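You operate a simulated robot arm through the tools that you are given. There is no shell and no other tool.

Carry out the task below with a simulated robot arm. There is one attempt and no reset: what you move stays moved.

## Task
Wipe up the powder spill and the cream smear with the blue pad.
Fine: wet it at the blue dispenser; put it back. What is to be rubbed or washed off counts as gone when no trace of it is left.
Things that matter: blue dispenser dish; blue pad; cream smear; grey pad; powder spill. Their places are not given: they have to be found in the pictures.

Only the result counts: the job must be done as asked and must still hold three seconds after the hand-in. Knocking over, shifting, dropping, spilling or breaking anything else fails it.

## Robot
A 6-joint arm with a two-finger parallel gripper, fixed in place. Base frame: the origin is at the foot of the arm, x ahead of it, y to its left, z up; the work surface is at about z = 750. Units: mm, degrees, N and s.
With the tool pointing down near the work surface it reaches from about 380 to 880 mm from the base axis. Its first joint turns from -115.0 to 115.0 degrees. Payload 3.43 kg.
Tool frame: the origin (TCP) lies between the finger pads and is the grasp point; the fingertips stand 34 mm ahead of it; z points along the fingers, y is the line along which they close. Largest opening 128 mm; finger width 24, thickness 12; the body of the gripper, 48 by 130 mm, starts 96 mm behind the TCP.
Orientation is told as [roll, pitch, yaw] about the base's x, y, z axes, in that order, counted from this pose: with the fingers straight down and closing along the base's y, the tool's x points along the base's -x, its y along +y and its z along -z.

## Interface
- The arm moves only by the tool jog_arm. Its argument "steps" is a list of rows, each an object of numbers (a shift or turn left out is 0, a gripper value left out holds the last): "x", "y", "z": the shift along the tool's x, y, z in units of 25 mm (1.0 is 25 mm); "ax", "ay", "az": the turn, a rotation vector about the tool's x, y, z in units of 5 degrees (1.0 is 5 degrees); "gripper": the opening in per cent of the stroke, from 0 (shut) to 100 (fully open). In form: [{"x": .., "y": .., "z": .., "ax": .., "ay": .., "az": .., "gripper": ..}, ...]. A call has 1 to 20 rows; each row shifts and turns the commanded pose from where the row before left it, along the tool's axes as they then stand. A call with a number of a shift or a turn outside -1 to 1 is refused whole. A row lasts 0.2 s, in which the tool goes at most 50 mm and 8.6 degrees; a call with a longer step from one row to the next is refused whole, and so is a gripper value outside its range. Where a pose cannot be reached the arm comes as near as it can. A force on the tool above 40 N (or 10 N above the force at the start of the call, whichever is more), or a blocked arm, ends the call early, and 0.2 s more pass. The fingers move at their own pace (about 108 mm/s each) and stop on an object; they squeeze with about 28 N. The grip force told is the motor's: it shows also when the fingers shut on nothing. Time passes only in rows, and 0.2 s behind the last, so rows that do not move let the fingers close. The reply holds the time, the measured pose of the TCP, the force on the tool along the base axes, the opening and the grip force, in the units named above and with some noise, with the torque about the TCP (base axes, N m) and any sound that the robot's microphone picked up.
- Cameras (640 x 400 px; columns grow to the right, rows downward): "scene" is fixed at [51.4, -500.6, 1492.8]; the picture's right is [0.50, -0.87, 0.00], its down [-0.46, -0.26, -0.85] and it looks along [0.74, 0.42, -0.53] (base axes); focal length 346 px, centre (320, 200). "wrist" rides on the gripper at [76, -11, -160] in the tool frame; the picture's right is [0.15, 0.99, 0.00], its down [-0.88, 0.13, -0.46] and it looks along [-0.45, 0.07, 0.89] (tool axes); focal length 234 px, centre (320, 200).
- capture(camera): a new picture of that camera. The clock stands still meanwhile.
- slide_trunk(by): slides the trunk up (or, below 0, down) by that many mm; the arm rides with it, the base frame stays. It gives what a move gives, with no picture.
- pixel_to_xyz(camera, pixels): for up to 12 pixels [column, row] of the newest picture of that camera ("zoom" is the newest enlarged one), the place [x, y, z] in the base frame of the surface seen there, good to about 3 mm. The clock stands still meanwhile.
- zoom(camera, box): a new picture of the part [left, top, right, bottom] of that camera's present view, enlarged. The clock stands still meanwhile.
- sign_off(): hands the job in; it is judged then, once.

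Leave the gripper open and the arm clear of the work at the hand-in unless told otherwise.

The tools are called after "Request:" as a command line: name --argument value ..., lists and objects as JSON in quotes. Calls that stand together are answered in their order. jog_arm: Moves the arm, as the interface text tells. Its arguments: {"type":"object","properties":{"steps":{"type":"array","items":{"type":"object","properties":{"x":{"type":"number"},"y":{"type":"number"},"z":{"type":"number"},"ax":{"type":"number"},"ay":{"type":"number"},"az":{"type":"number"},"gripper":{"type":"number"}}}}},"required":["steps"]} The other tools are called the same way: slide_trunk (by) slides the trunk up or down; capture (camera) takes a picture; pixel_to_xyz (camera, pixels) gives the place of the surface under pixels of a picture; zoom (camera, box) takes an enlarged picture of a part of a camera's view; sign_off () hands the job in.

At the start:

```text
time: 0.0
tool_pos: [620.7, -186.5, 1075.0]
tcp_rot: [0.0, 0.0, 0.0]
contact_force: [-0.2, -0.2, -1.0]
ft_torque: [0.01, 0.0, 0.01]
gripper_width: 128.3
grasp_force: 0.1
trunk travel left (down, up): [-600.0, 190.0]
```

scene: 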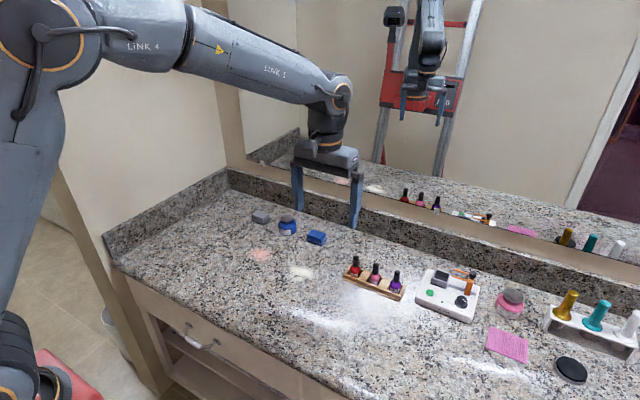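
wrist: 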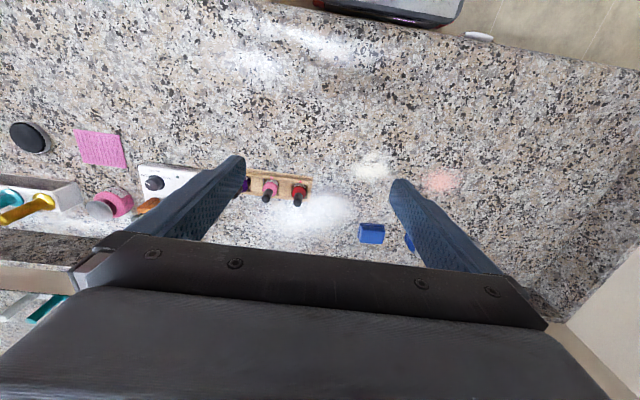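

I see a blue block at about scene (316,237), a blue jar at (287,226), a grey block at (261,217), a pink patch at (260,254) and a cream patch at (301,272). I'll zoom in on both areas to identify them.

Request:
zoom --camera "scene" --box '[230, 195, 350, 295]'

Request:
zoom --camera "scene" --box '[330, 240, 640, 400]'

Request:
zoom --camera "wrist" --box '[220, 130, 540, 270]'

```text
4.00 times, centred on (290, 245) of scene
```

zoom: 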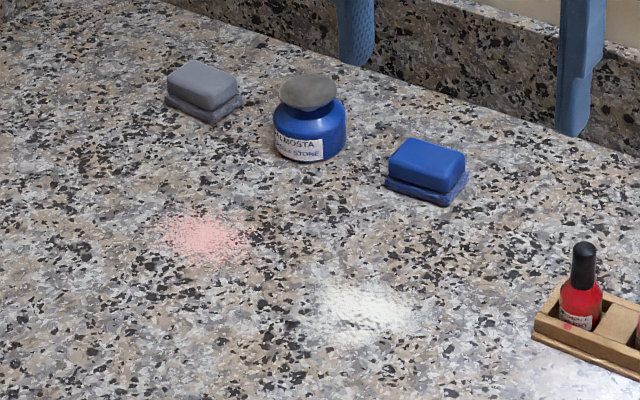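

```text
2.06 times, centred on (485, 320) of scene
```

zoom: 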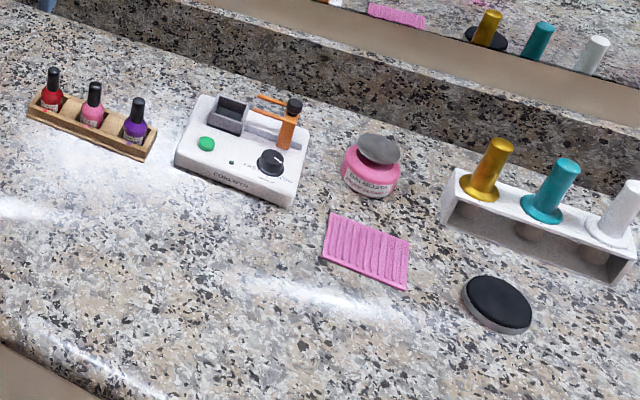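

```text
2.00 times, centred on (380, 200) of wrist
```

zoom: 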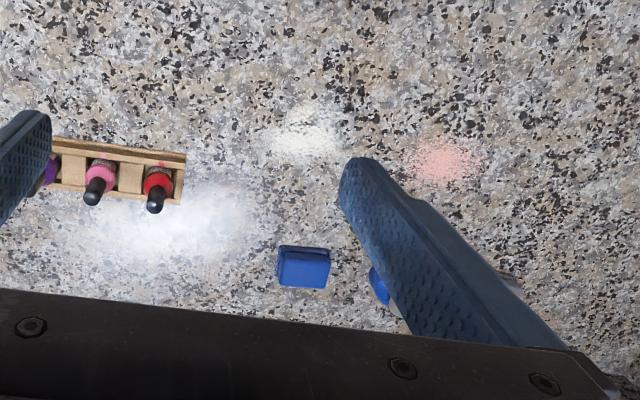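

The blue pad is at scene (316,237), with a dark sponge layer under a blue holder. The blue dispenser jar with its grey dish on top is at (287,224), the grey pad at (261,217), the pink powder at (260,254) and the cream at (301,272). Next I'll measure places using a new zoom.

Request:
zoom --camera "scene" --box '[230, 195, 350, 295]'

```text
4.00 times, centred on (290, 245) of scene
```

zoom: 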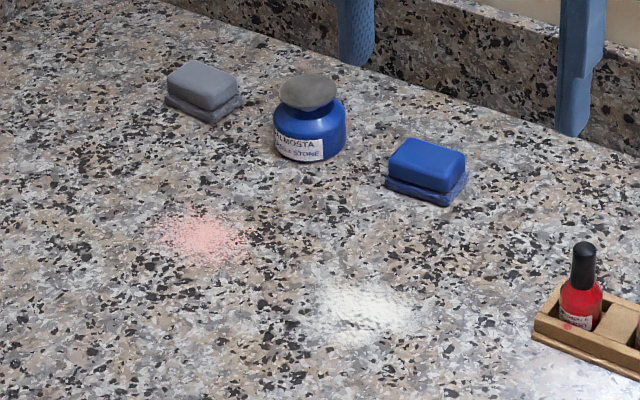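

I'll measure the blue pad's top corners, the sponge edges, the dish, the two spills and the grey pad in this zoom.

Request:
pixel_to_xyz --camera "zoom" --pixels '[[410, 140], [464, 155], [392, 163], [448, 180], [428, 155], [388, 186], [446, 203], [466, 176], [308, 90], [281, 92], [335, 92], [310, 77]]'

Request:
pixel_to_xyz --camera "zoom" --pixels '[[308, 108], [205, 238], [155, 230], [258, 240], [200, 208], [210, 266], [362, 312], [310, 312], [420, 315], [345, 280], [350, 348], [203, 80]]'

Request:
pixel_to_xyz --camera "zoom" --pixels '[[310, 152], [276, 135], [345, 135], [548, 310], [580, 248], [166, 100], [213, 123], [243, 100], [300, 158], [420, 175]]'

```text
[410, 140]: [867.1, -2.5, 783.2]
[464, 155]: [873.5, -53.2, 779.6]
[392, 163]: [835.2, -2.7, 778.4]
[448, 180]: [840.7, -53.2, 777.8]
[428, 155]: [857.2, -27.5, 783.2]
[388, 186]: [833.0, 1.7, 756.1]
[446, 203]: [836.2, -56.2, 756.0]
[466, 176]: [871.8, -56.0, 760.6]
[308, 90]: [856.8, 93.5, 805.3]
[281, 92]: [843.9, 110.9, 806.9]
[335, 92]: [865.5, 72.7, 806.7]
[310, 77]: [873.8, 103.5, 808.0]
```

```text
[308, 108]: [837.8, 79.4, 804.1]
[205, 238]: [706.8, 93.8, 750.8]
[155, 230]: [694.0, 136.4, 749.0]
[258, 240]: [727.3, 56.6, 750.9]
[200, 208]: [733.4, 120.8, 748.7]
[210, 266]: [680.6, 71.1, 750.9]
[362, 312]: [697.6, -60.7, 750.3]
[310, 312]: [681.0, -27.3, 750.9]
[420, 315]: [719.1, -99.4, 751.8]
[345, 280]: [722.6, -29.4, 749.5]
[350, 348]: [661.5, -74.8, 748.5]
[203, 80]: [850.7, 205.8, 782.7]
```

```text
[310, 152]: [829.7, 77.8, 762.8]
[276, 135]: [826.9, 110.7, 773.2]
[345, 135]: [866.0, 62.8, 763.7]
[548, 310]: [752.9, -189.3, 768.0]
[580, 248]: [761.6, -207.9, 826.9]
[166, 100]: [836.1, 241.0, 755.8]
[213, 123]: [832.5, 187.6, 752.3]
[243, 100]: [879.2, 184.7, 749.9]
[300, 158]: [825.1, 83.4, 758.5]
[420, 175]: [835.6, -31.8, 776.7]
```

The blue pad is about 44 x 58 mm, centred near (854, -28), with its holder top at about z 783. The dish top is near (855, 92, 806). Next I'll check the clearance to the backsplash and mirror behind the pad.

Request:
capture --camera "scene"

Request:
pixel_to_xyz --camera "scene" --pixels '[[340, 220], [340, 212], [375, 225], [375, 235], [310, 205], [280, 195], [270, 207], [400, 245], [355, 268], [370, 272]]'

```text
taken
```

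scene: 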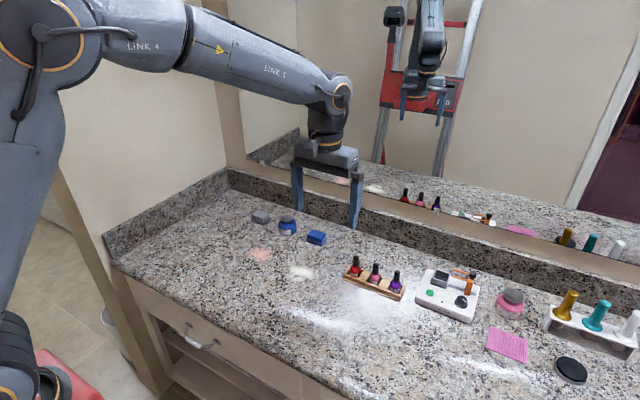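

```text
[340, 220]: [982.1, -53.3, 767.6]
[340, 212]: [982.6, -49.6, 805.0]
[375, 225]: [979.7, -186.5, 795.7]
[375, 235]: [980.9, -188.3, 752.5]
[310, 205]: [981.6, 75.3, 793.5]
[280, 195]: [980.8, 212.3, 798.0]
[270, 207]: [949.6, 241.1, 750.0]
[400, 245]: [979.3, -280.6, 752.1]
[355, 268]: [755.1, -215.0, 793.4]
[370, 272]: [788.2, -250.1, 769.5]
```

The wall is at x ≈ 980, so there is enough room. I'll move above the blue pad at (854, -28), going down to TCP z ≈ 950 with the gripper open.

Request:
jog_arm --steps '[{"x": -0.933, "y": 0.634, "z": 0.5, "gripper": 100}, {"x": -0.933, "y": 0.634, "z": 0.5}, {"x": -0.933, "y": 0.634, "z": 0.5}, {"x": -0.933, "y": 0.634, "z": 0.5}, {"x": -0.933, "y": 0.634, "z": 0.5}, {"x": -0.933, "y": 0.634, "z": 0.5}, {"x": -0.933, "y": 0.634, "z": 0.5}, {"x": -0.933, "y": 0.634, "z": 0.5}, {"x": -0.933, "y": 0.634, "z": 0.5}, {"x": -0.933, "y": 0.634, "z": 0.5}, {}]'

Request:
capture --camera "wrist"

Request:
capture --camera "scene"

```text
time: 2.4
tool_pos: [848.5, -24.5, 950.6]
tcp_rot: [-0.1, 0.1, 0.0]
contact_force: [0.6, 0.5, -0.1]
ft_torque: [0.02, 0.02, 0.02]
gripper_width: 127.9
grasp_force: 0.1
trunk travel left (down, up): [-600.0, 190.0]
```

```text
taken
```

wrist: 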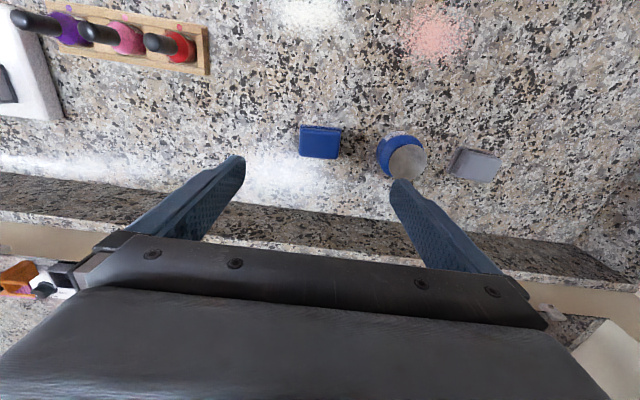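

```text
taken
```

scene: 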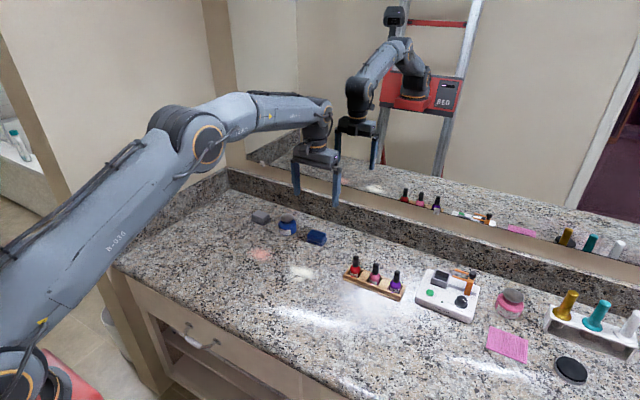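

The wrist view shows the blue pad at (320,142), the dispenser at (402,158) and the grey pad at (475,165). I'll measure the pad corners from here, and idle briefly to see the settled pose.

Request:
jog_arm --steps '[{}, {}]'

Request:
zoom --camera "wrist" --box '[270, 100, 510, 200]'

```text
time: 3.0
tool_pos: [850.9, -24.2, 949.9]
tcp_rot: [-0.1, 0.0, 0.0]
contact_force: [-0.1, 0.9, 0.0]
ft_torque: [0.03, 0.02, 0.0]
gripper_width: 128.2
grasp_force: 0.0
trunk travel left (down, up): [-600.0, 190.0]
```

```text
2.67 times, centred on (390, 150) of wrist
```

zoom: 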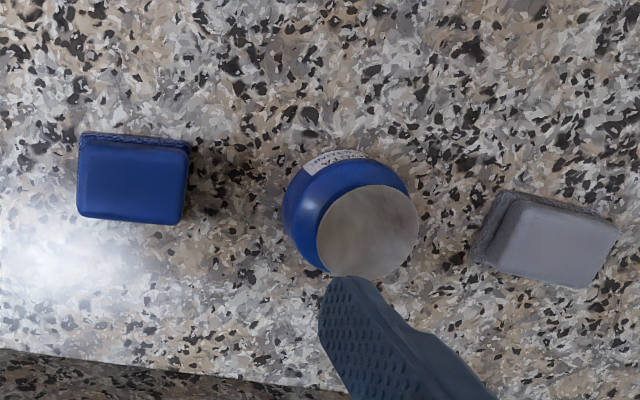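

Request:
pixel_to_xyz --camera "zoom" --pixels '[[86, 150], [182, 157], [176, 214], [84, 206], [130, 180], [84, 136], [188, 146], [330, 200], [405, 205], [368, 230], [400, 262], [350, 262]]'

Request:
pixel_to_xyz --camera "zoom" --pixels '[[560, 240], [520, 205], [612, 232], [585, 285], [500, 262], [515, 195], [475, 255], [320, 230], [416, 230], [368, 188], [365, 275]]'

```text
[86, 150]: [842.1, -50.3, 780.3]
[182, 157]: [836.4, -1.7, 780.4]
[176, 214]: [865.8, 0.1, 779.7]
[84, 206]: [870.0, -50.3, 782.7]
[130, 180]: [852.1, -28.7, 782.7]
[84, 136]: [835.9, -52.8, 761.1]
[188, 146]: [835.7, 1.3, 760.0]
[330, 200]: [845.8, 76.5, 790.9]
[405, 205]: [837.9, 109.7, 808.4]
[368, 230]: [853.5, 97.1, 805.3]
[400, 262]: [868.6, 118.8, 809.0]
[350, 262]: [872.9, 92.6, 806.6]
```

```text
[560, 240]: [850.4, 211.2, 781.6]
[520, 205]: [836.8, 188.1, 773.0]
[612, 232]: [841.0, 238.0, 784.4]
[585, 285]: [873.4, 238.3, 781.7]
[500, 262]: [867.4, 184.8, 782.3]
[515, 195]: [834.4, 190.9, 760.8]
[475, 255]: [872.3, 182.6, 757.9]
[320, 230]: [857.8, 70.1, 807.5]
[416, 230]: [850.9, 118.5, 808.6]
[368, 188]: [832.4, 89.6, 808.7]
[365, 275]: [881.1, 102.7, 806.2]
```

The pad is centred near (854, -27), turned about +6° from the y axis, with its top at z 782. I'll turn the tool by +6° yaw, open to about 80 mm, descend part-way and re-read the pose.

Request:
jog_arm --steps '[{"az": -0.6, "z": 0.8, "gripper": 68}, {"az": -0.6, "z": 0.8}, {"z": 0.8}, {"z": 0.6}, {}, {}, {}]'

Request:
zoom --camera "wrist" --box '[200, 80, 520, 280]'

```text
time: 4.6
tool_pos: [851.6, -27.5, 874.2]
tcp_rot: [0.1, 0.0, 5.9]
contact_force: [-0.2, 0.1, 0.6]
ft_torque: [-0.03, 0.03, -0.02]
gripper_width: 87.1
grasp_force: 0.1
trunk travel left (down, up): [-600.0, 190.0]
```

```text
2.00 times, centred on (360, 180) of wrist
```

zoom: 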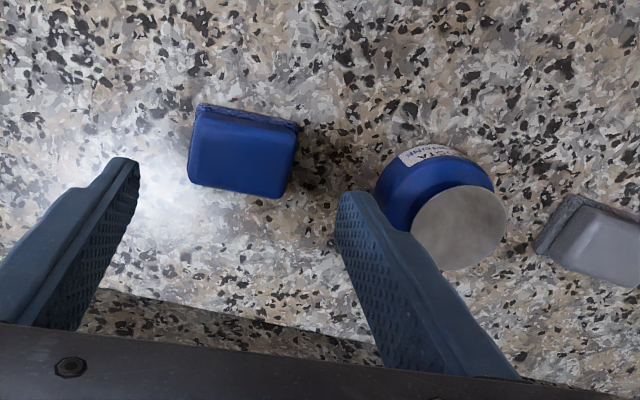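

The fingers straddle the pad's long axis. I'll descend to TCP z ≈ 803 with fine rows.

Request:
jog_arm --steps '[{"z": 0.7, "x": -0.05}, {"z": 0.7, "x": -0.05}, {"z": 0.7}, {"z": 0.5}, {}, {}]'

Request:
zoom --camera "wrist" --box '[200, 80, 520, 280]'

Request:
zoom --camera "scene" --box '[250, 170, 390, 270]'

```text
time: 6.0
tool_pos: [855.9, -27.4, 810.5]
tcp_rot: [0.0, 0.0, 5.9]
contact_force: [0.5, -0.9, -0.3]
ft_torque: [0.02, -0.01, -0.01]
gripper_width: 87.0
grasp_force: 0.0
trunk travel left (down, up): [-600.0, 190.0]
```

```text
2.00 times, centred on (360, 180) of wrist
```

zoom: 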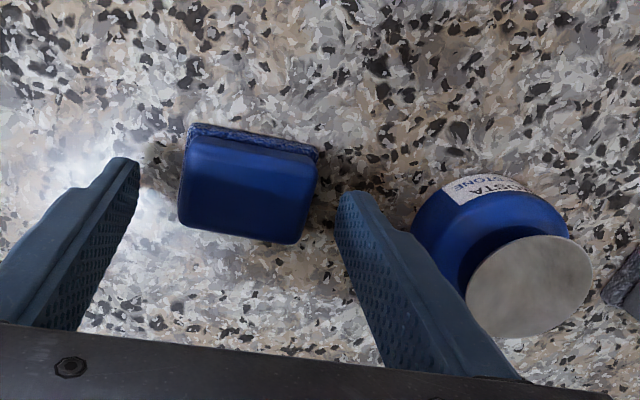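

```text
4.00 times, centred on (320, 220) of scene
```

zoom: 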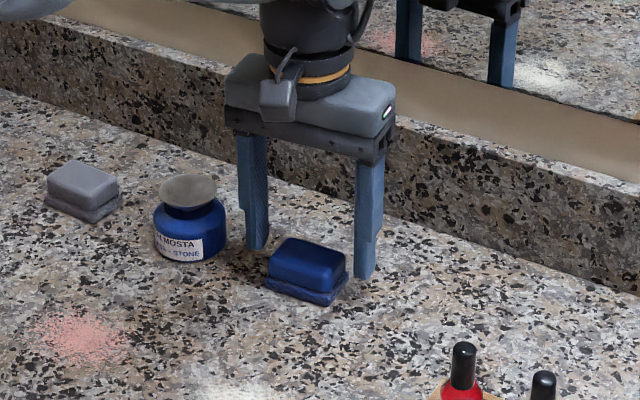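

I want to confirm the fingertips line up with the pad in x, so I'll measure both in this scene zoom.

Request:
pixel_to_xyz --camera "zoom" --pixels '[[358, 270], [372, 270], [365, 262], [250, 240], [262, 240], [286, 240], [344, 256], [272, 262], [330, 278], [310, 255]]'

```text
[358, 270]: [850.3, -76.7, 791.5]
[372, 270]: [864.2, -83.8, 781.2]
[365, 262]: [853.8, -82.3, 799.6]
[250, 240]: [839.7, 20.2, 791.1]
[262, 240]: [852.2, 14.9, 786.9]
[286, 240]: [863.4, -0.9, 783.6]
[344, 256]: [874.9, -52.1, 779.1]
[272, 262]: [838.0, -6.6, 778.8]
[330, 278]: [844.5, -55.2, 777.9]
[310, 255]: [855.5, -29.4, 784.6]
```

The fingers line up with the pad in x and sit evenly about its centre. I'll descend about 9 mm more so the tips are at z ≈ 767, just above the sponge layer, then close.

Request:
jog_arm --steps '[{"z": 0.36}, {}, {"gripper": 0}, {}, {}, {}, {}]'

Request:
zoom --camera "scene" --box '[250, 170, 390, 270]'

Request:
zoom --camera "wrist" --box '[200, 80, 520, 280]'

```text
time: 7.6
tool_pos: [855.8, -26.9, 802.4]
tcp_rot: [0.1, 0.1, 6.0]
contact_force: [0.4, 0.0, 2.1]
ft_torque: [0.01, -0.01, -0.05]
gripper_width: 57.4
grasp_force: 27.9
trunk travel left (down, up): [-600.0, 190.0]
```

```text
4.00 times, centred on (320, 220) of scene
```

zoom: 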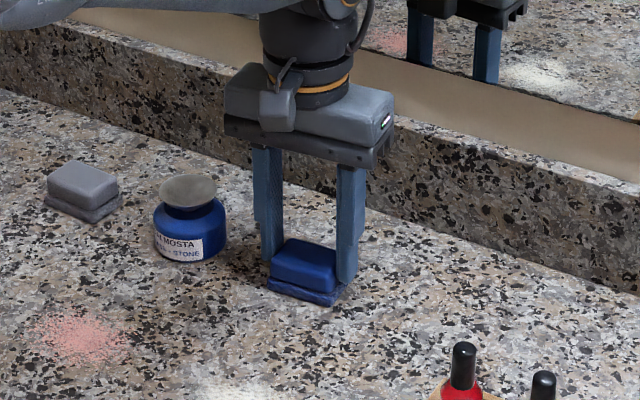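

```text
2.00 times, centred on (360, 180) of wrist
```

zoom: 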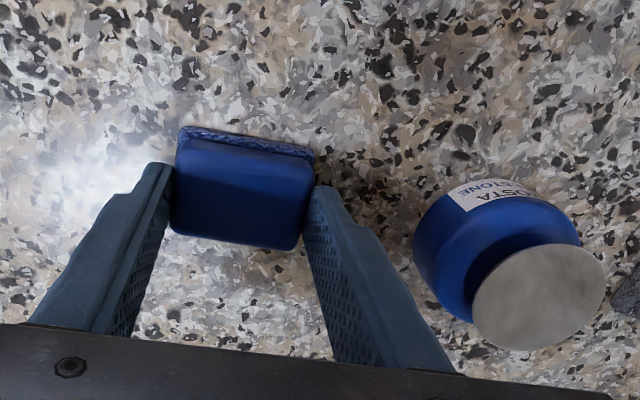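

The pad is gripped (57.4 mm, 27.9 N). The resting pose is TCP (855.8, -26.9, 802.4), so the sponge bottom is about 52 mm below the TCP. I'll lift it straight up by 90 mm.

Request:
jog_arm --steps '[{"z": -0.4}, {"z": -0.8}, {"z": -0.8}, {"z": -0.8}, {"z": -0.8}, {}, {}]'

Request:
zoom --camera "scene" --box '[250, 170, 390, 270]'

```text
time: 9.2
tool_pos: [853.0, -29.2, 891.2]
tcp_rot: [0.0, 0.0, 6.0]
contact_force: [0.1, -0.5, -1.8]
ft_torque: [-0.01, 0.0, 0.03]
gripper_width: 57.2
grasp_force: 28.1
trunk travel left (down, up): [-600.0, 190.0]
```

```text
4.00 times, centred on (320, 220) of scene
```

zoom: 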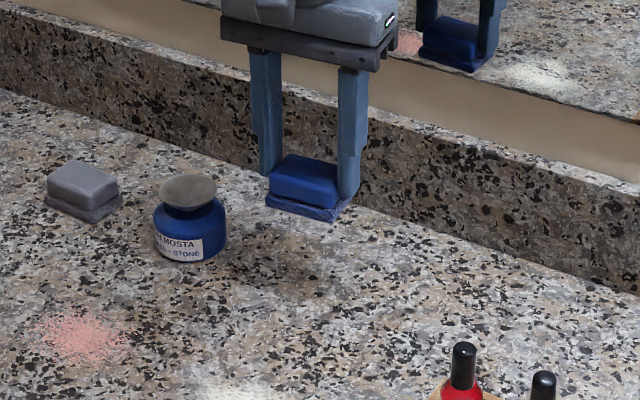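

The pad came up cleanly. Next I'll carry it over the dish at about (855.5, 94), keeping the sponge bottom at z ≈ 839, clear of the dish at 807.

Request:
jog_arm --steps '[{"x": -0.088, "y": 0.809}, {"x": -0.088, "y": 0.809}, {"x": -0.088, "y": 0.809}, {"x": -0.088, "y": 0.809}, {"x": -0.088, "y": 0.809}, {"x": -0.088, "y": 0.809}, {}, {}, {}]'

Request:
zoom --camera "scene" --box '[230, 150, 370, 250]'

Request:
zoom --camera "wrist" --box '[160, 60, 520, 285]'

```text
time: 11.2
tool_pos: [855.6, 94.5, 890.9]
tcp_rot: [0.1, 0.0, 6.0]
contact_force: [-0.2, 0.6, 0.2]
ft_torque: [0.01, -0.02, 0.02]
gripper_width: 57.1
grasp_force: 27.7
trunk travel left (down, up): [-600.0, 190.0]
```

```text
4.00 times, centred on (300, 200) of scene
```

zoom: 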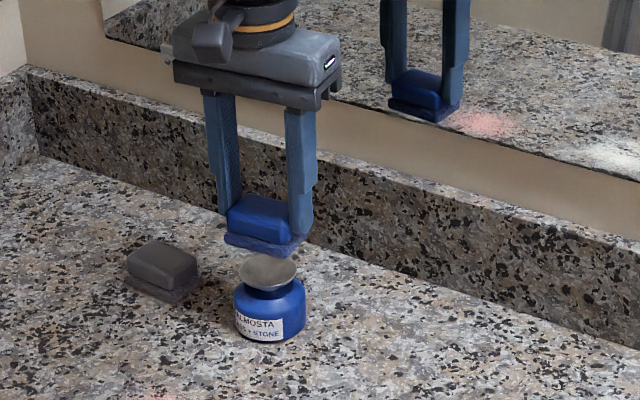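

```text
1.78 times, centred on (340, 172) of wrist
```

zoom: 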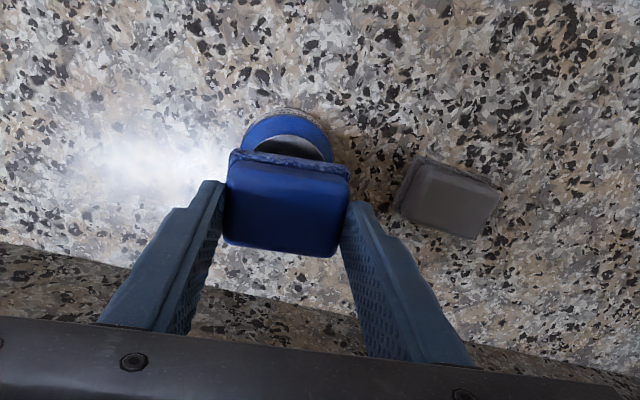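

The pad is centred above the dish. I'll lower it 26 mm, then creep down a millimetre at a time while watching the force.

Request:
jog_arm --steps '[{"z": 0.5}, {"z": 0.54}, {}, {}]'

Request:
zoom --camera "scene" --box '[250, 180, 330, 240]'

```text
time: 12.2
tool_pos: [854.8, 94.4, 864.7]
tcp_rot: [0.0, 0.1, 6.0]
contact_force: [0.0, 0.5, -0.2]
ft_torque: [0.01, -0.01, 0.0]
gripper_width: 56.9
grasp_force: 28.3
trunk travel left (down, up): [-600.0, 190.0]
```

```text
6.67 times, centred on (290, 210) of scene
```

zoom: 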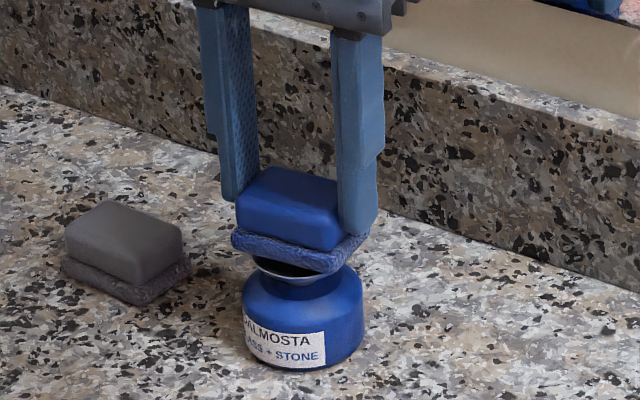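

The sponge is almost on the dish, with no contact force yet. I'll creep down in small steps.

Request:
jog_arm --steps '[{"z": 0.08}, {"z": 0.06}, {"z": 0.06}, {}]'

```text
time: 13.2
tool_pos: [855.7, 94.4, 860.7]
tcp_rot: [0.0, 0.0, 6.0]
contact_force: [-0.2, -0.2, -0.9]
ft_torque: [-0.01, 0.0, -0.01]
gripper_width: 57.0
grasp_force: 28.2
trunk travel left (down, up): [-600.0, 190.0]
```

Still no contact, with the sponge bottom at about 808–809. I'll creep on.

Request:
jog_arm --steps '[{"z": 0.05}, {"z": 0.05}, {"z": 0.05}, {}]'

```text
time: 14.2
tool_pos: [856.0, 94.2, 857.0]
tcp_rot: [0.1, 0.0, 6.0]
contact_force: [0.5, -1.2, 0.6]
ft_torque: [-0.04, -0.03, -0.03]
gripper_width: 56.7
grasp_force: 27.5
trunk travel left (down, up): [-600.0, 190.0]
```

Request:
jog_arm --steps '[{"z": 0.05}, {"z": 0.05}, {"z": 0.05}, {}]'

Request:
zoom --camera "scene" --box '[250, 180, 330, 240]'

```text
time: 15.2
tool_pos: [856.6, 93.2, 853.0]
tcp_rot: [-0.1, 0.0, 6.0]
contact_force: [-1.0, 0.8, 1.8]
ft_torque: [0.0, 0.05, 0.02]
gripper_width: 56.8
grasp_force: 28.0
trunk travel left (down, up): [-600.0, 190.0]
```

```text
6.67 times, centred on (290, 210) of scene
```

zoom: 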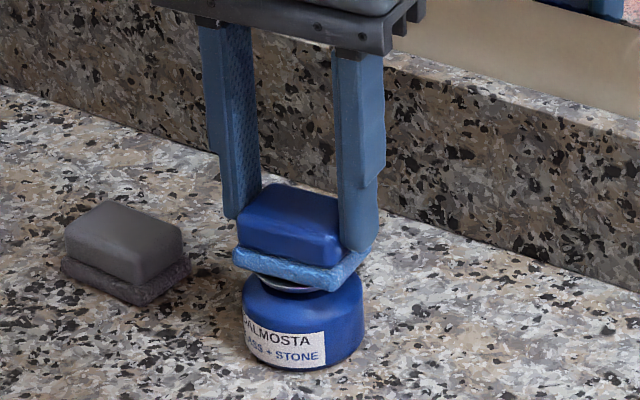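

The sponge layer turned light blue, so it is wet; the contact force is about 2 N. I'll press a little more and hold briefly to soak it fully, then look again.

Request:
jog_arm --steps '[{"z": 0.05}, {"z": 0.05}, {}, {}, {}]'

Request:
zoom --camera "scene" --box '[250, 180, 330, 240]'

```text
time: 16.4
tool_pos: [854.2, 93.7, 850.1]
tcp_rot: [0.0, -0.1, 6.0]
contact_force: [1.2, -0.2, 5.3]
ft_torque: [0.01, -0.08, -0.03]
gripper_width: 56.7
grasp_force: 28.3
trunk travel left (down, up): [-600.0, 190.0]
```

```text
6.67 times, centred on (290, 210) of scene
```

zoom: 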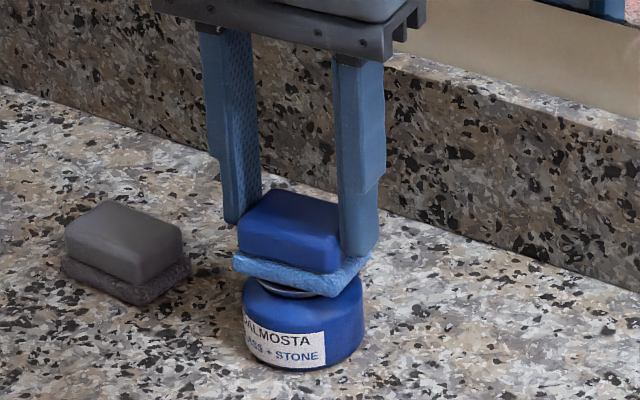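

The pad is wet and the force is about 5 N. I'll lift straight up 40 mm, clear of the dish, then look at the jar and measure the spills again.

Request:
jog_arm --steps '[{"z": -0.2}, {"z": -0.4}, {"z": -0.5}, {"z": -0.6}, {}, {}]'

Request:
zoom --camera "scene" --box '[220, 180, 340, 280]'

Request:
capture --camera "wrist"

```text
time: 17.8
tool_pos: [855.6, 95.8, 891.7]
tcp_rot: [-0.1, 0.0, 6.0]
contact_force: [0.6, -0.1, -0.1]
ft_torque: [-0.01, 0.04, 0.02]
gripper_width: 56.8
grasp_force: 28.0
trunk travel left (down, up): [-600.0, 190.0]
```

```text
4.00 times, centred on (280, 230) of scene
```

zoom: 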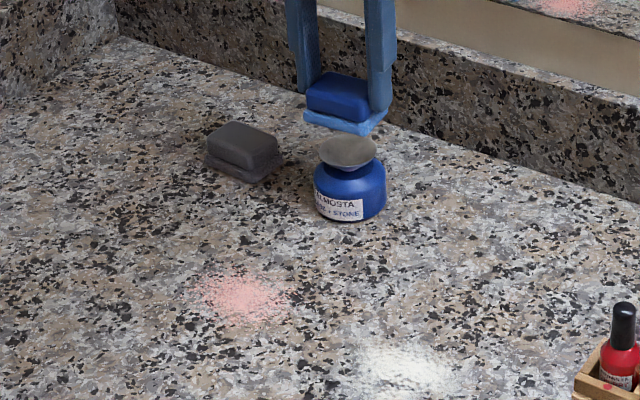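

```text
taken
```

wrist: 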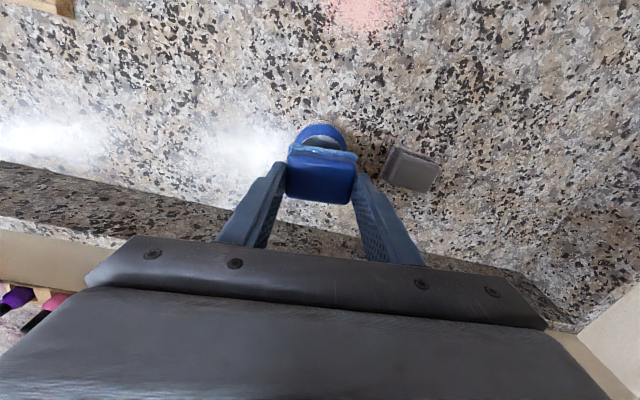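

The jar stands undisturbed. I'll measure the outer edges of the pink powder, and of the cream as far as it shows in this zoom.

Request:
pixel_to_xyz --camera "zoom" --pixels '[[188, 288], [294, 298], [235, 266], [245, 330], [205, 272], [280, 275], [205, 315], [275, 325], [348, 365], [465, 372], [385, 336], [440, 345]]'

Request:
zoom --camera "scene" --box '[230, 230, 350, 310]'

```text
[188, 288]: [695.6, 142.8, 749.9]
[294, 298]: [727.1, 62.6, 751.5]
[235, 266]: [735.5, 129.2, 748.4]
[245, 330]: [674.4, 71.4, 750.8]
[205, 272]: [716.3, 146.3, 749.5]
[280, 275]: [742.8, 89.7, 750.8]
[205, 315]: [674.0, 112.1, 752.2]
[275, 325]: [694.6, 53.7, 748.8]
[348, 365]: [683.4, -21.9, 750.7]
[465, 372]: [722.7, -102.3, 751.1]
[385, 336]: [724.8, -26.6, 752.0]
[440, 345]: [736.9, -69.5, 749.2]
```

```text
5.00 times, centred on (290, 270) of scene
```

zoom: 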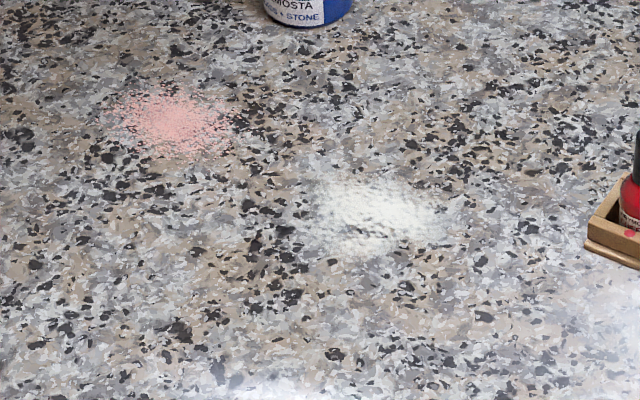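

Now the cream's outline in this zoom.

Request:
pixel_to_xyz --camera "zoom" --pixels '[[298, 210], [450, 215], [345, 168], [415, 180], [320, 240], [375, 260], [425, 245], [370, 212], [610, 250], [590, 235], [100, 110], [170, 165]]'

```text
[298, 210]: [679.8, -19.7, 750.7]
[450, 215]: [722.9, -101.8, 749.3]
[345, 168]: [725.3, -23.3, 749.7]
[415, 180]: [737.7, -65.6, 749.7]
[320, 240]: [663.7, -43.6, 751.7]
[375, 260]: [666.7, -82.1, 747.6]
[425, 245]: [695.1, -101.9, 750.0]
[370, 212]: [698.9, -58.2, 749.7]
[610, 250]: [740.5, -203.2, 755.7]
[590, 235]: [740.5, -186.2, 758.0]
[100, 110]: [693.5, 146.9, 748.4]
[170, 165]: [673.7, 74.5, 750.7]
```

The powder spans about x 670–745, y 50–148 (centre ≈ 708, 98). The cream spans x 660–740, y -105 to -18 (centre ≈ 700, -61). I'll carry the pad at the present height to above the powder centre, then lower it to just above the counter.

Request:
jog_arm --steps '[{"x": 0.976, "y": 0.123}, {"x": 0.976, "y": 0.123}, {"x": 0.976, "y": 0.123}, {"x": 0.976, "y": 0.123}, {"x": 0.976, "y": 0.123}, {"x": 0.976, "y": 0.123}, {}, {"z": 0.8}, {"z": 0.8}, {"z": 0.8}, {"z": 0.8}, {}, {}]'

Request:
zoom --camera "scene" --box '[200, 200, 320, 280]'

```text
time: 20.6
tool_pos: [710.0, 97.3, 814.1]
tcp_rot: [0.0, 0.0, 6.0]
contact_force: [0.0, 0.1, -0.9]
ft_torque: [0.01, -0.02, 0.0]
gripper_width: 56.9
grasp_force: 28.2
trunk travel left (down, up): [-600.0, 190.0]
```

```text
5.00 times, centred on (260, 240) of scene
```

zoom: 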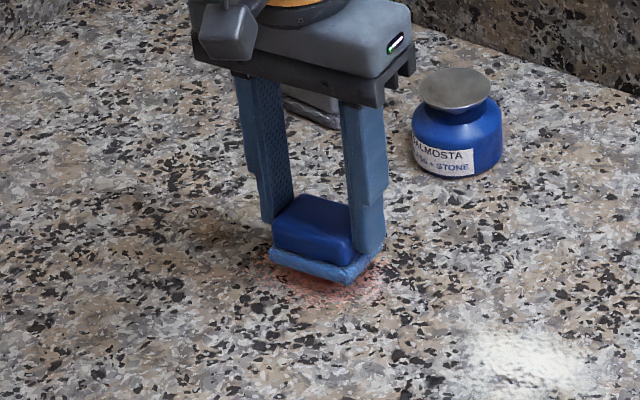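

The pad is right above the powder, with its bottom about 12 mm up. I'll lower it and feel for contact.

Request:
jog_arm --steps '[{"z": 0.24}, {"z": 0.16}, {"z": 0.06}, {"z": 0.06}, {}]'

```text
time: 21.8
tool_pos: [708.9, 97.4, 801.6]
tcp_rot: [0.0, -0.1, 6.1]
contact_force: [-8.5, -0.9, 23.3]
ft_torque: [-0.07, 0.49, 0.0]
gripper_width: 56.8
grasp_force: 28.0
trunk travel left (down, up): [-600.0, 190.0]
```

The force is already 23 N, so the contact is stiff. I'll ease off by about 1 mm and read again.

Request:
jog_arm --steps '[{"z": -0.04}, {}]'

```text
time: 22.4
tool_pos: [708.3, 96.7, 801.8]
tcp_rot: [0.0, -0.1, 6.0]
contact_force: [-0.9, -1.1, 13.2]
ft_torque: [-0.03, -0.02, -0.02]
gripper_width: 56.7
grasp_force: 28.1
trunk travel left (down, up): [-600.0, 190.0]
```

The force is a comfortable 13 N. I'll start rubbing with strokes of ±30 mm along x at the centre lane, then at the lane 28 mm to the -y side.

Request:
jog_arm --steps '[{"x": 0.6}, {"x": 0.6}, {"x": -0.6}, {"x": -0.6}, {"x": -0.6}, {"x": -0.6}, {"x": 0.6}, {"x": 0.6}, {"x": 0.6}, {"x": 0.6}, {"y": -0.56}, {"y": -0.56}, {"x": -0.6}, {"x": -0.6}, {"x": -0.6}, {"x": -0.6}, {"x": 0.6}, {"x": 0.6}, {"x": 0.6}, {"x": 0.6}]'

Request:
zoom --camera "scene" --box '[200, 200, 320, 280]'

Request:
capture --camera "wrist"

```text
time: 26.6
tool_pos: [682.4, 67.3, 803.1]
tcp_rot: [0.0, 0.0, 6.0]
contact_force: [-0.2, -0.1, -0.4]
ft_torque: [0.02, 0.02, 0.02]
gripper_width: 56.9
grasp_force: 28.1
trunk travel left (down, up): [-600.0, 190.0]
```

```text
5.00 times, centred on (260, 240) of scene
```

zoom: 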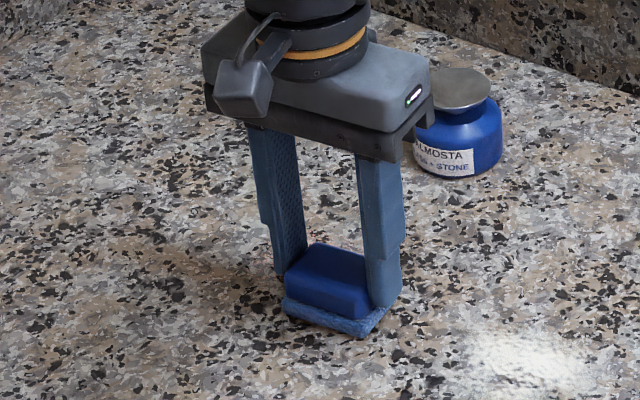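

```text
taken
```

wrist: 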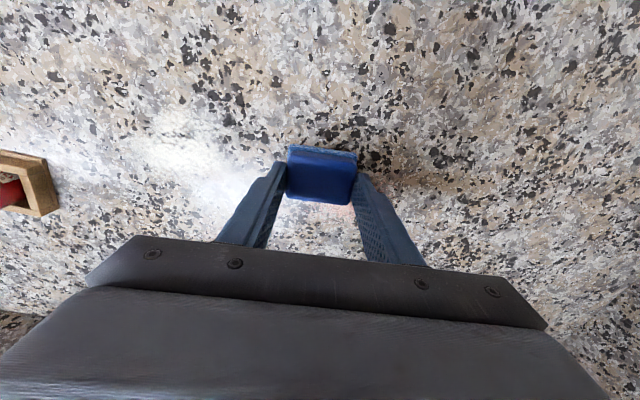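

The centre of the powder is already gone, with faint pink left at the edges. The contact force dropped to about 0 at this nearer spot, so I'll lower slightly and read the force.

Request:
jog_arm --steps '[{"z": 0.04}, {}]'

```text
time: 27.2
tool_pos: [682.8, 66.7, 802.0]
tcp_rot: [0.0, 0.1, 6.1]
contact_force: [0.2, -0.3, -0.4]
ft_torque: [-0.02, -0.01, 0.01]
gripper_width: 56.8
grasp_force: 28.0
trunk travel left (down, up): [-600.0, 190.0]
```

Request:
jog_arm --steps '[{"z": 0.04}, {}]'

```text
time: 27.8
tool_pos: [682.0, 65.6, 800.5]
tcp_rot: [0.0, 0.0, 6.0]
contact_force: [-1.3, 0.4, 1.4]
ft_torque: [-0.03, 0.05, -0.01]
gripper_width: 56.8
grasp_force: 28.4
trunk travel left (down, up): [-600.0, 190.0]
```

Contact is restored at about 1.4 N. I'll press about 0.7 mm more, re-rub this lane, cross over at the far side and rub the +y lane.

Request:
jog_arm --steps '[{"z": 0.03}, {"x": -0.6}, {"x": -0.6}, {"x": -0.6}, {"x": -0.6}, {"y": 0.56}, {"y": 0.56}, {"y": 0.56}, {"y": 0.56}, {"x": 0.6}, {"x": 0.6}, {"x": 0.6}, {"x": 0.6}, {"x": -0.6}, {"x": -0.6}, {"x": -0.6}, {"x": -0.6}, {}]'

Request:
zoom --camera "scene" --box '[200, 200, 320, 280]'

```text
time: 31.6
tool_pos: [735.7, 127.3, 797.0]
tcp_rot: [0.1, -0.1, 5.9]
contact_force: [0.5, 0.4, -0.7]
ft_torque: [0.03, -0.03, -0.04]
gripper_width: 56.8
grasp_force: 27.6
trunk travel left (down, up): [-600.0, 190.0]
```

```text
5.00 times, centred on (260, 240) of scene
```

zoom: 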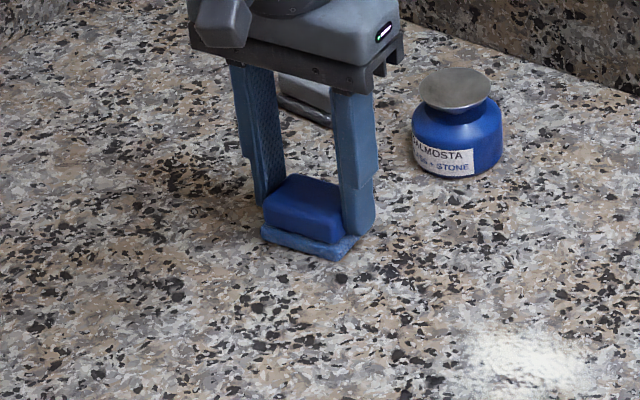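

The powder looks gone from here. I'll lift the pad about 60 mm and move 120 mm toward -y so I can inspect the powder area and the pad.

Request:
jog_arm --steps '[{"z": -0.6}, {"z": -0.9}, {"z": -0.9}, {"y": -1}, {"y": -1}, {"y": -1}, {"y": -1}, {"y": -1}, {}, {}]'

Request:
zoom --camera "scene" --box '[220, 210, 300, 280]'

Request:
zoom --camera "scene" --box '[240, 190, 360, 290]'

Request:
capture --camera "wrist"

```text
time: 33.8
tool_pos: [747.1, 4.6, 860.3]
tcp_rot: [0.0, 0.0, 6.0]
contact_force: [0.1, 0.3, -0.3]
ft_torque: [0.02, 0.01, 0.01]
gripper_width: 56.8
grasp_force: 27.7
trunk travel left (down, up): [-600.0, 190.0]
```

```text
5.71 times, centred on (260, 245) of scene
```

zoom: 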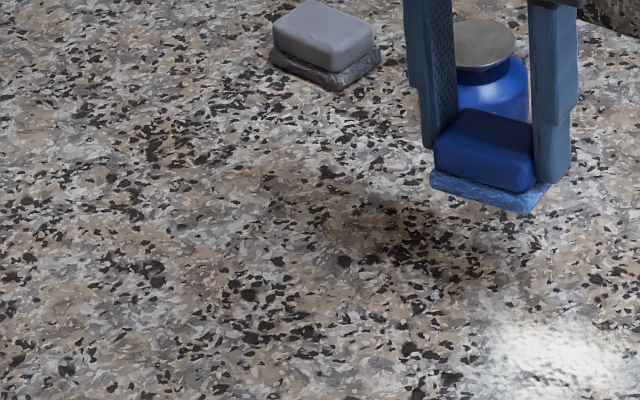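

```text
4.00 times, centred on (300, 240) of scene
```

zoom: 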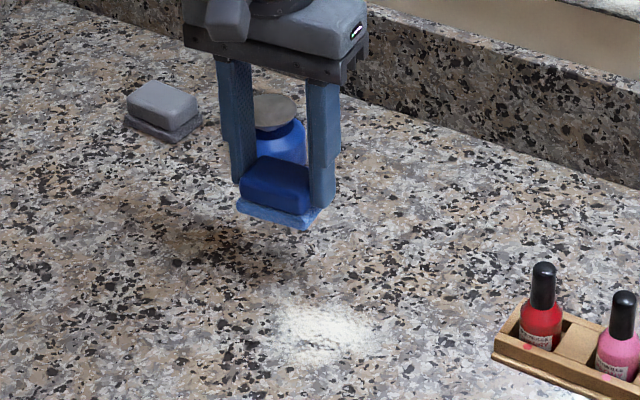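

```text
taken
```

wrist: 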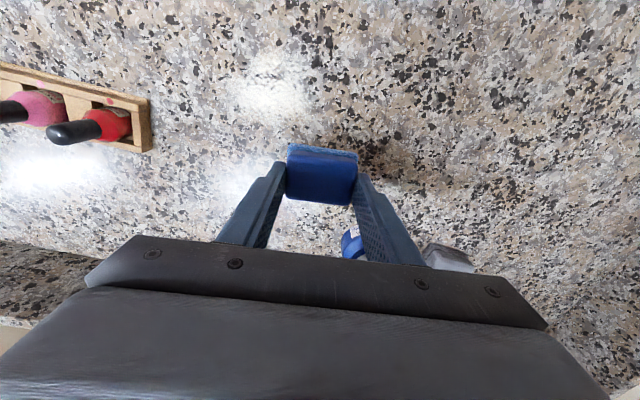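

No pink is visible any more and the sponge is still light blue. Next I'll carry the pad to above the cream centre (700, -61) and lower it to near the surface.

Request:
jog_arm --steps '[{"x": 0.715, "y": -0.804}, {"x": 0.715, "y": -0.804}, {"x": 0.715, "y": -0.804}, {}, {"z": 0.8}, {"z": 0.8}, {"z": 0.3}, {}, {}]'

Request:
zoom --camera "scene" --box '[240, 220, 360, 300]'

```text
time: 35.8
tool_pos: [702.8, -60.7, 811.8]
tcp_rot: [0.0, 0.0, 5.9]
contact_force: [-0.4, 0.2, -0.8]
ft_torque: [-0.04, 0.02, 0.04]
gripper_width: 56.8
grasp_force: 27.6
trunk travel left (down, up): [-600.0, 190.0]
```

```text
5.00 times, centred on (300, 260) of scene
```

zoom: 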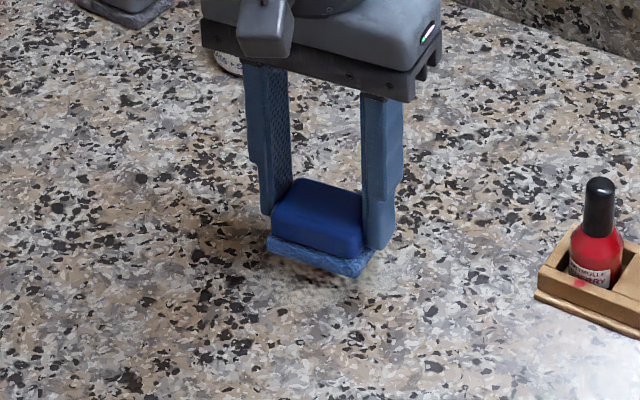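

The pad is just over the cream. I'll lower it gently until the force rises.

Request:
jog_arm --steps '[{"z": 0.2}, {"z": 0.12}, {"z": 0.06}, {}]'

```text
time: 36.8
tool_pos: [702.5, -62.1, 803.0]
tcp_rot: [0.0, 0.0, 6.0]
contact_force: [-0.1, 0.4, -0.3]
ft_torque: [0.01, 0.01, 0.02]
gripper_width: 56.9
grasp_force: 28.1
trunk travel left (down, up): [-600.0, 190.0]
```

Request:
jog_arm --steps '[{"z": 0.05}, {"z": 0.04}, {}]'

```text
time: 37.6
tool_pos: [703.1, -61.3, 799.8]
tcp_rot: [0.0, 0.0, 5.9]
contact_force: [1.0, 0.0, -0.7]
ft_torque: [-0.01, -0.02, -0.01]
gripper_width: 56.7
grasp_force: 27.9
trunk travel left (down, up): [-600.0, 190.0]
```

Request:
jog_arm --steps '[{"z": 0.04}, {"z": 0.03}, {}]'

```text
time: 38.4
tool_pos: [703.4, -63.0, 797.3]
tcp_rot: [0.0, 0.0, 6.1]
contact_force: [0.1, 0.0, -0.1]
ft_torque: [-0.01, -0.01, -0.01]
gripper_width: 57.0
grasp_force: 27.9
trunk travel left (down, up): [-600.0, 190.0]
```

There is still no contact at 797.3, so the pad sits a few mm higher in the grip now. I'll continue down slowly.

Request:
jog_arm --steps '[{"z": 0.03}, {"z": 0.03}, {}]'

Request:
zoom --camera "scene" --box '[280, 235, 340, 285]'

```text
time: 39.2
tool_pos: [702.6, -62.5, 796.8]
tcp_rot: [0.0, 0.0, 6.0]
contact_force: [2.5, 1.6, 11.5]
ft_torque: [0.1, 0.03, 0.0]
gripper_width: 57.0
grasp_force: 27.6
trunk travel left (down, up): [-600.0, 190.0]
```

```text
8.00 times, centred on (310, 260) of scene
```

zoom: 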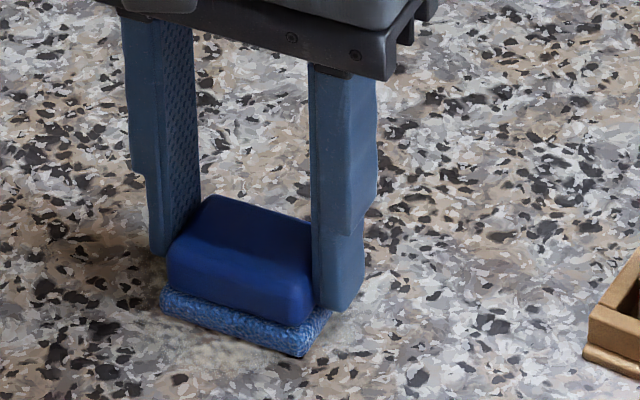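

Contact is at 11.5 N. I'll rub the cream with centre-lane strokes of ±30 mm, then the -y lane.

Request:
jog_arm --steps '[{"x": 0.6}, {"x": 0.6}, {"x": -0.6}, {"x": -0.6}, {"x": -0.6}, {"x": -0.6}, {"x": 0.6}, {"x": 0.6}, {"x": 0.6}, {"x": 0.6}, {"y": -0.56}, {"y": -0.56}, {"x": -0.6}, {"x": -0.6}, {"x": -0.6}, {"x": -0.6}, {"x": 0.6}, {"x": 0.6}, {"x": 0.6}, {"x": 0.6}]'

Request:
zoom --camera "scene" --box '[260, 220, 356, 300]'

```text
time: 43.4
tool_pos: [675.0, -92.2, 794.8]
tcp_rot: [-0.1, -0.2, 6.0]
contact_force: [13.3, 1.5, 31.1]
ft_torque: [0.14, -0.37, -0.05]
gripper_width: 56.7
grasp_force: 28.0
trunk travel left (down, up): [-600.0, 190.0]
```

```text
5.00 times, centred on (308, 260) of scene
```

zoom: 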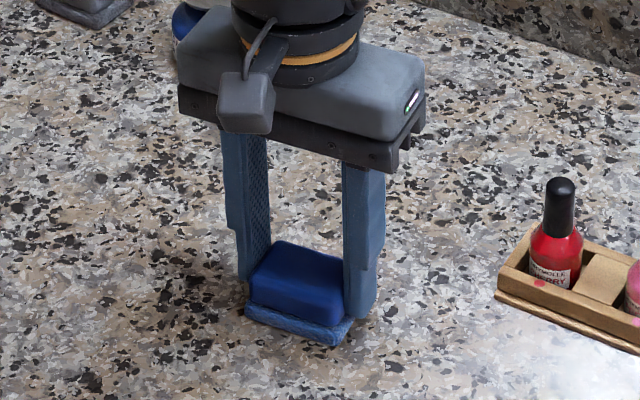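

The force has grown to 31 N here, so I'll ease up about 1.5 mm. The cream looks mostly gone already.

Request:
jog_arm --steps '[{"z": -0.05}, {}]'

```text
time: 44.0
tool_pos: [672.8, -91.1, 795.5]
tcp_rot: [0.1, 0.1, 6.1]
contact_force: [8.6, 1.0, 18.7]
ft_torque: [0.02, -0.52, 0.04]
gripper_width: 56.6
grasp_force: 28.3
trunk travel left (down, up): [-600.0, 190.0]
```

It is now 18.7 N. I'll ease slightly more, then re-rub this lane, cross over on the far side and rub the +y lane.

Request:
jog_arm --steps '[{"z": -0.03}, {"x": -0.6}, {"x": -0.6}, {"x": -0.6}, {"x": -0.6}, {"y": 0.56}, {"y": 0.56}, {"y": 0.56}, {"y": 0.56}, {"x": 0.6}, {"x": 0.6}, {"x": 0.6}, {"x": 0.6}, {"x": -0.6}, {"x": -0.6}, {"x": -0.6}, {"x": -0.6}, {}]'

Request:
zoom --camera "scene" --box '[260, 220, 356, 300]'

```text
time: 47.8
tool_pos: [728.6, -29.6, 799.7]
tcp_rot: [0.1, 0.0, 5.9]
contact_force: [0.4, -0.9, 0.0]
ft_torque: [0.0, -0.01, -0.01]
gripper_width: 56.7
grasp_force: 28.6
trunk travel left (down, up): [-600.0, 190.0]
```

```text
5.00 times, centred on (308, 260) of scene
```

zoom: 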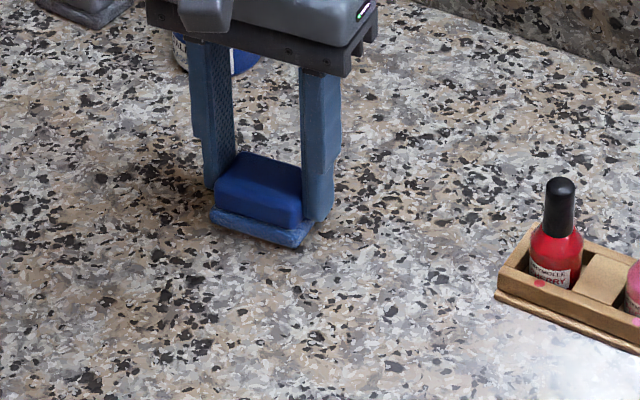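

Contact was lost at the end here (z 799.7, force 0). I'll lift and move aside toward -y, over the free counter, to inspect what remains.

Request:
jog_arm --steps '[{"z": -0.8}, {"z": -0.8}, {"z": -0.8}, {"x": -0.9}, {"x": -0.9}, {"x": -0.9}, {"x": -0.9}, {}, {}]'

Request:
zoom --camera "scene" --box '[260, 235, 350, 295]'

Request:
zoom --camera "scene" --box '[215, 215, 305, 275]'

Request:
zoom --camera "wrist" --box '[150, 0, 550, 220]'

```text
time: 49.8
tool_pos: [819.0, -20.7, 859.2]
tcp_rot: [0.0, 0.0, 6.0]
contact_force: [0.0, -0.1, 0.3]
ft_torque: [0.01, -0.04, -0.05]
gripper_width: 57.0
grasp_force: 27.6
trunk travel left (down, up): [-600.0, 190.0]
```

```text
6.67 times, centred on (305, 265) of scene
```

zoom: 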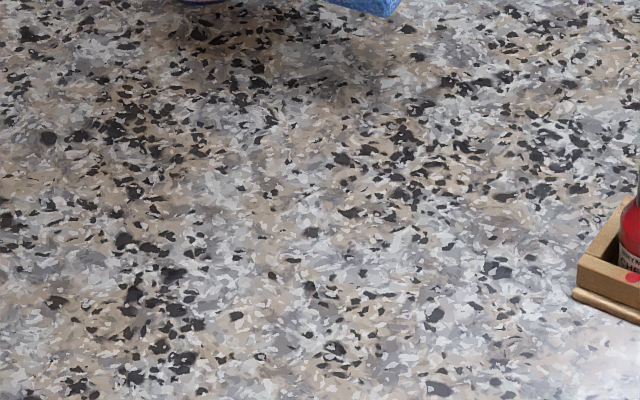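

```text
6.67 times, centred on (260, 245) of scene
```

zoom: 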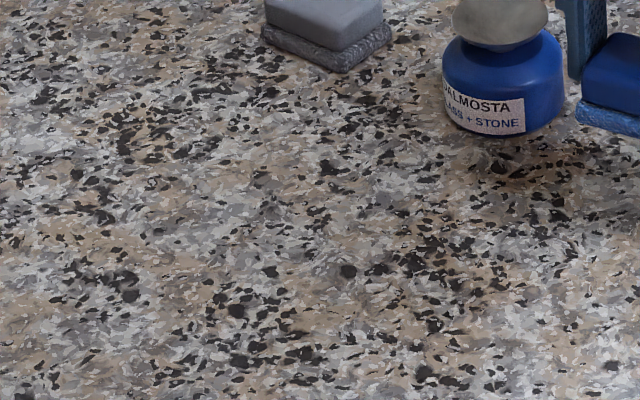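

```text
1.60 times, centred on (350, 110) of wrist
```

zoom: 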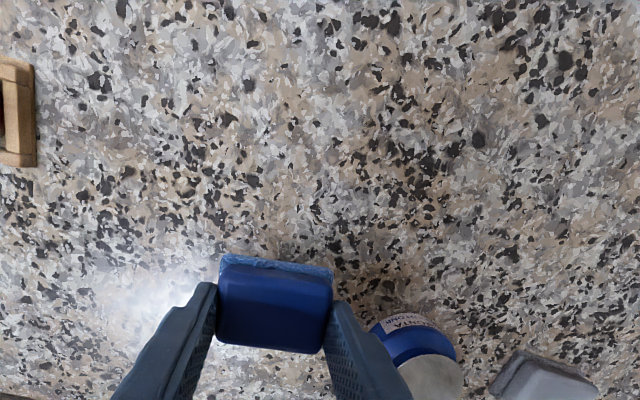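

Both areas look clean in these zooms. To be sure that no faint trace is left, I'll view them closer with the wrist camera, first moving to about (640, 98).

Request:
jog_arm --steps '[{"x": 0.828, "y": 0.685}, {"x": 0.828, "y": 0.685}, {"x": 0.828, "y": 0.685}, {"x": 0.828, "y": 0.685}, {"x": 0.828, "y": 0.685}, {"x": 0.828, "y": 0.685}, {"x": 0.828, "y": 0.685}, {"x": 0.828, "y": 0.685}, {}, {}]'

Request:
capture --camera "wrist"

Request:
zoom --camera "scene" --box '[250, 220, 350, 300]'

```text
time: 52.0
tool_pos: [637.5, 92.8, 856.4]
tcp_rot: [-0.1, 0.0, 6.0]
contact_force: [-0.1, -0.7, -0.2]
ft_torque: [0.05, 0.0, 0.0]
gripper_width: 56.9
grasp_force: 27.7
trunk travel left (down, up): [-600.0, 190.0]
```

```text
taken
```

wrist: 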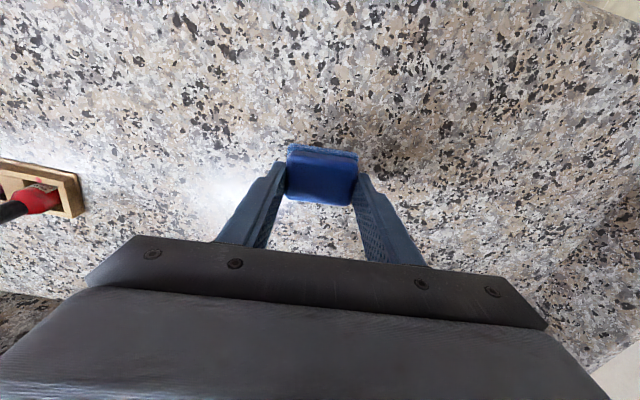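

```text
5.00 times, centred on (300, 260) of scene
```

zoom: 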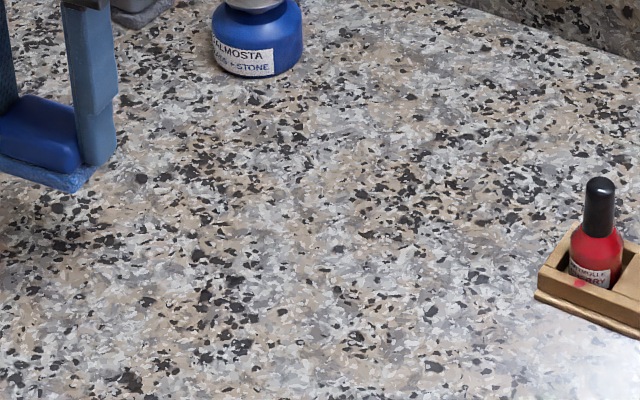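

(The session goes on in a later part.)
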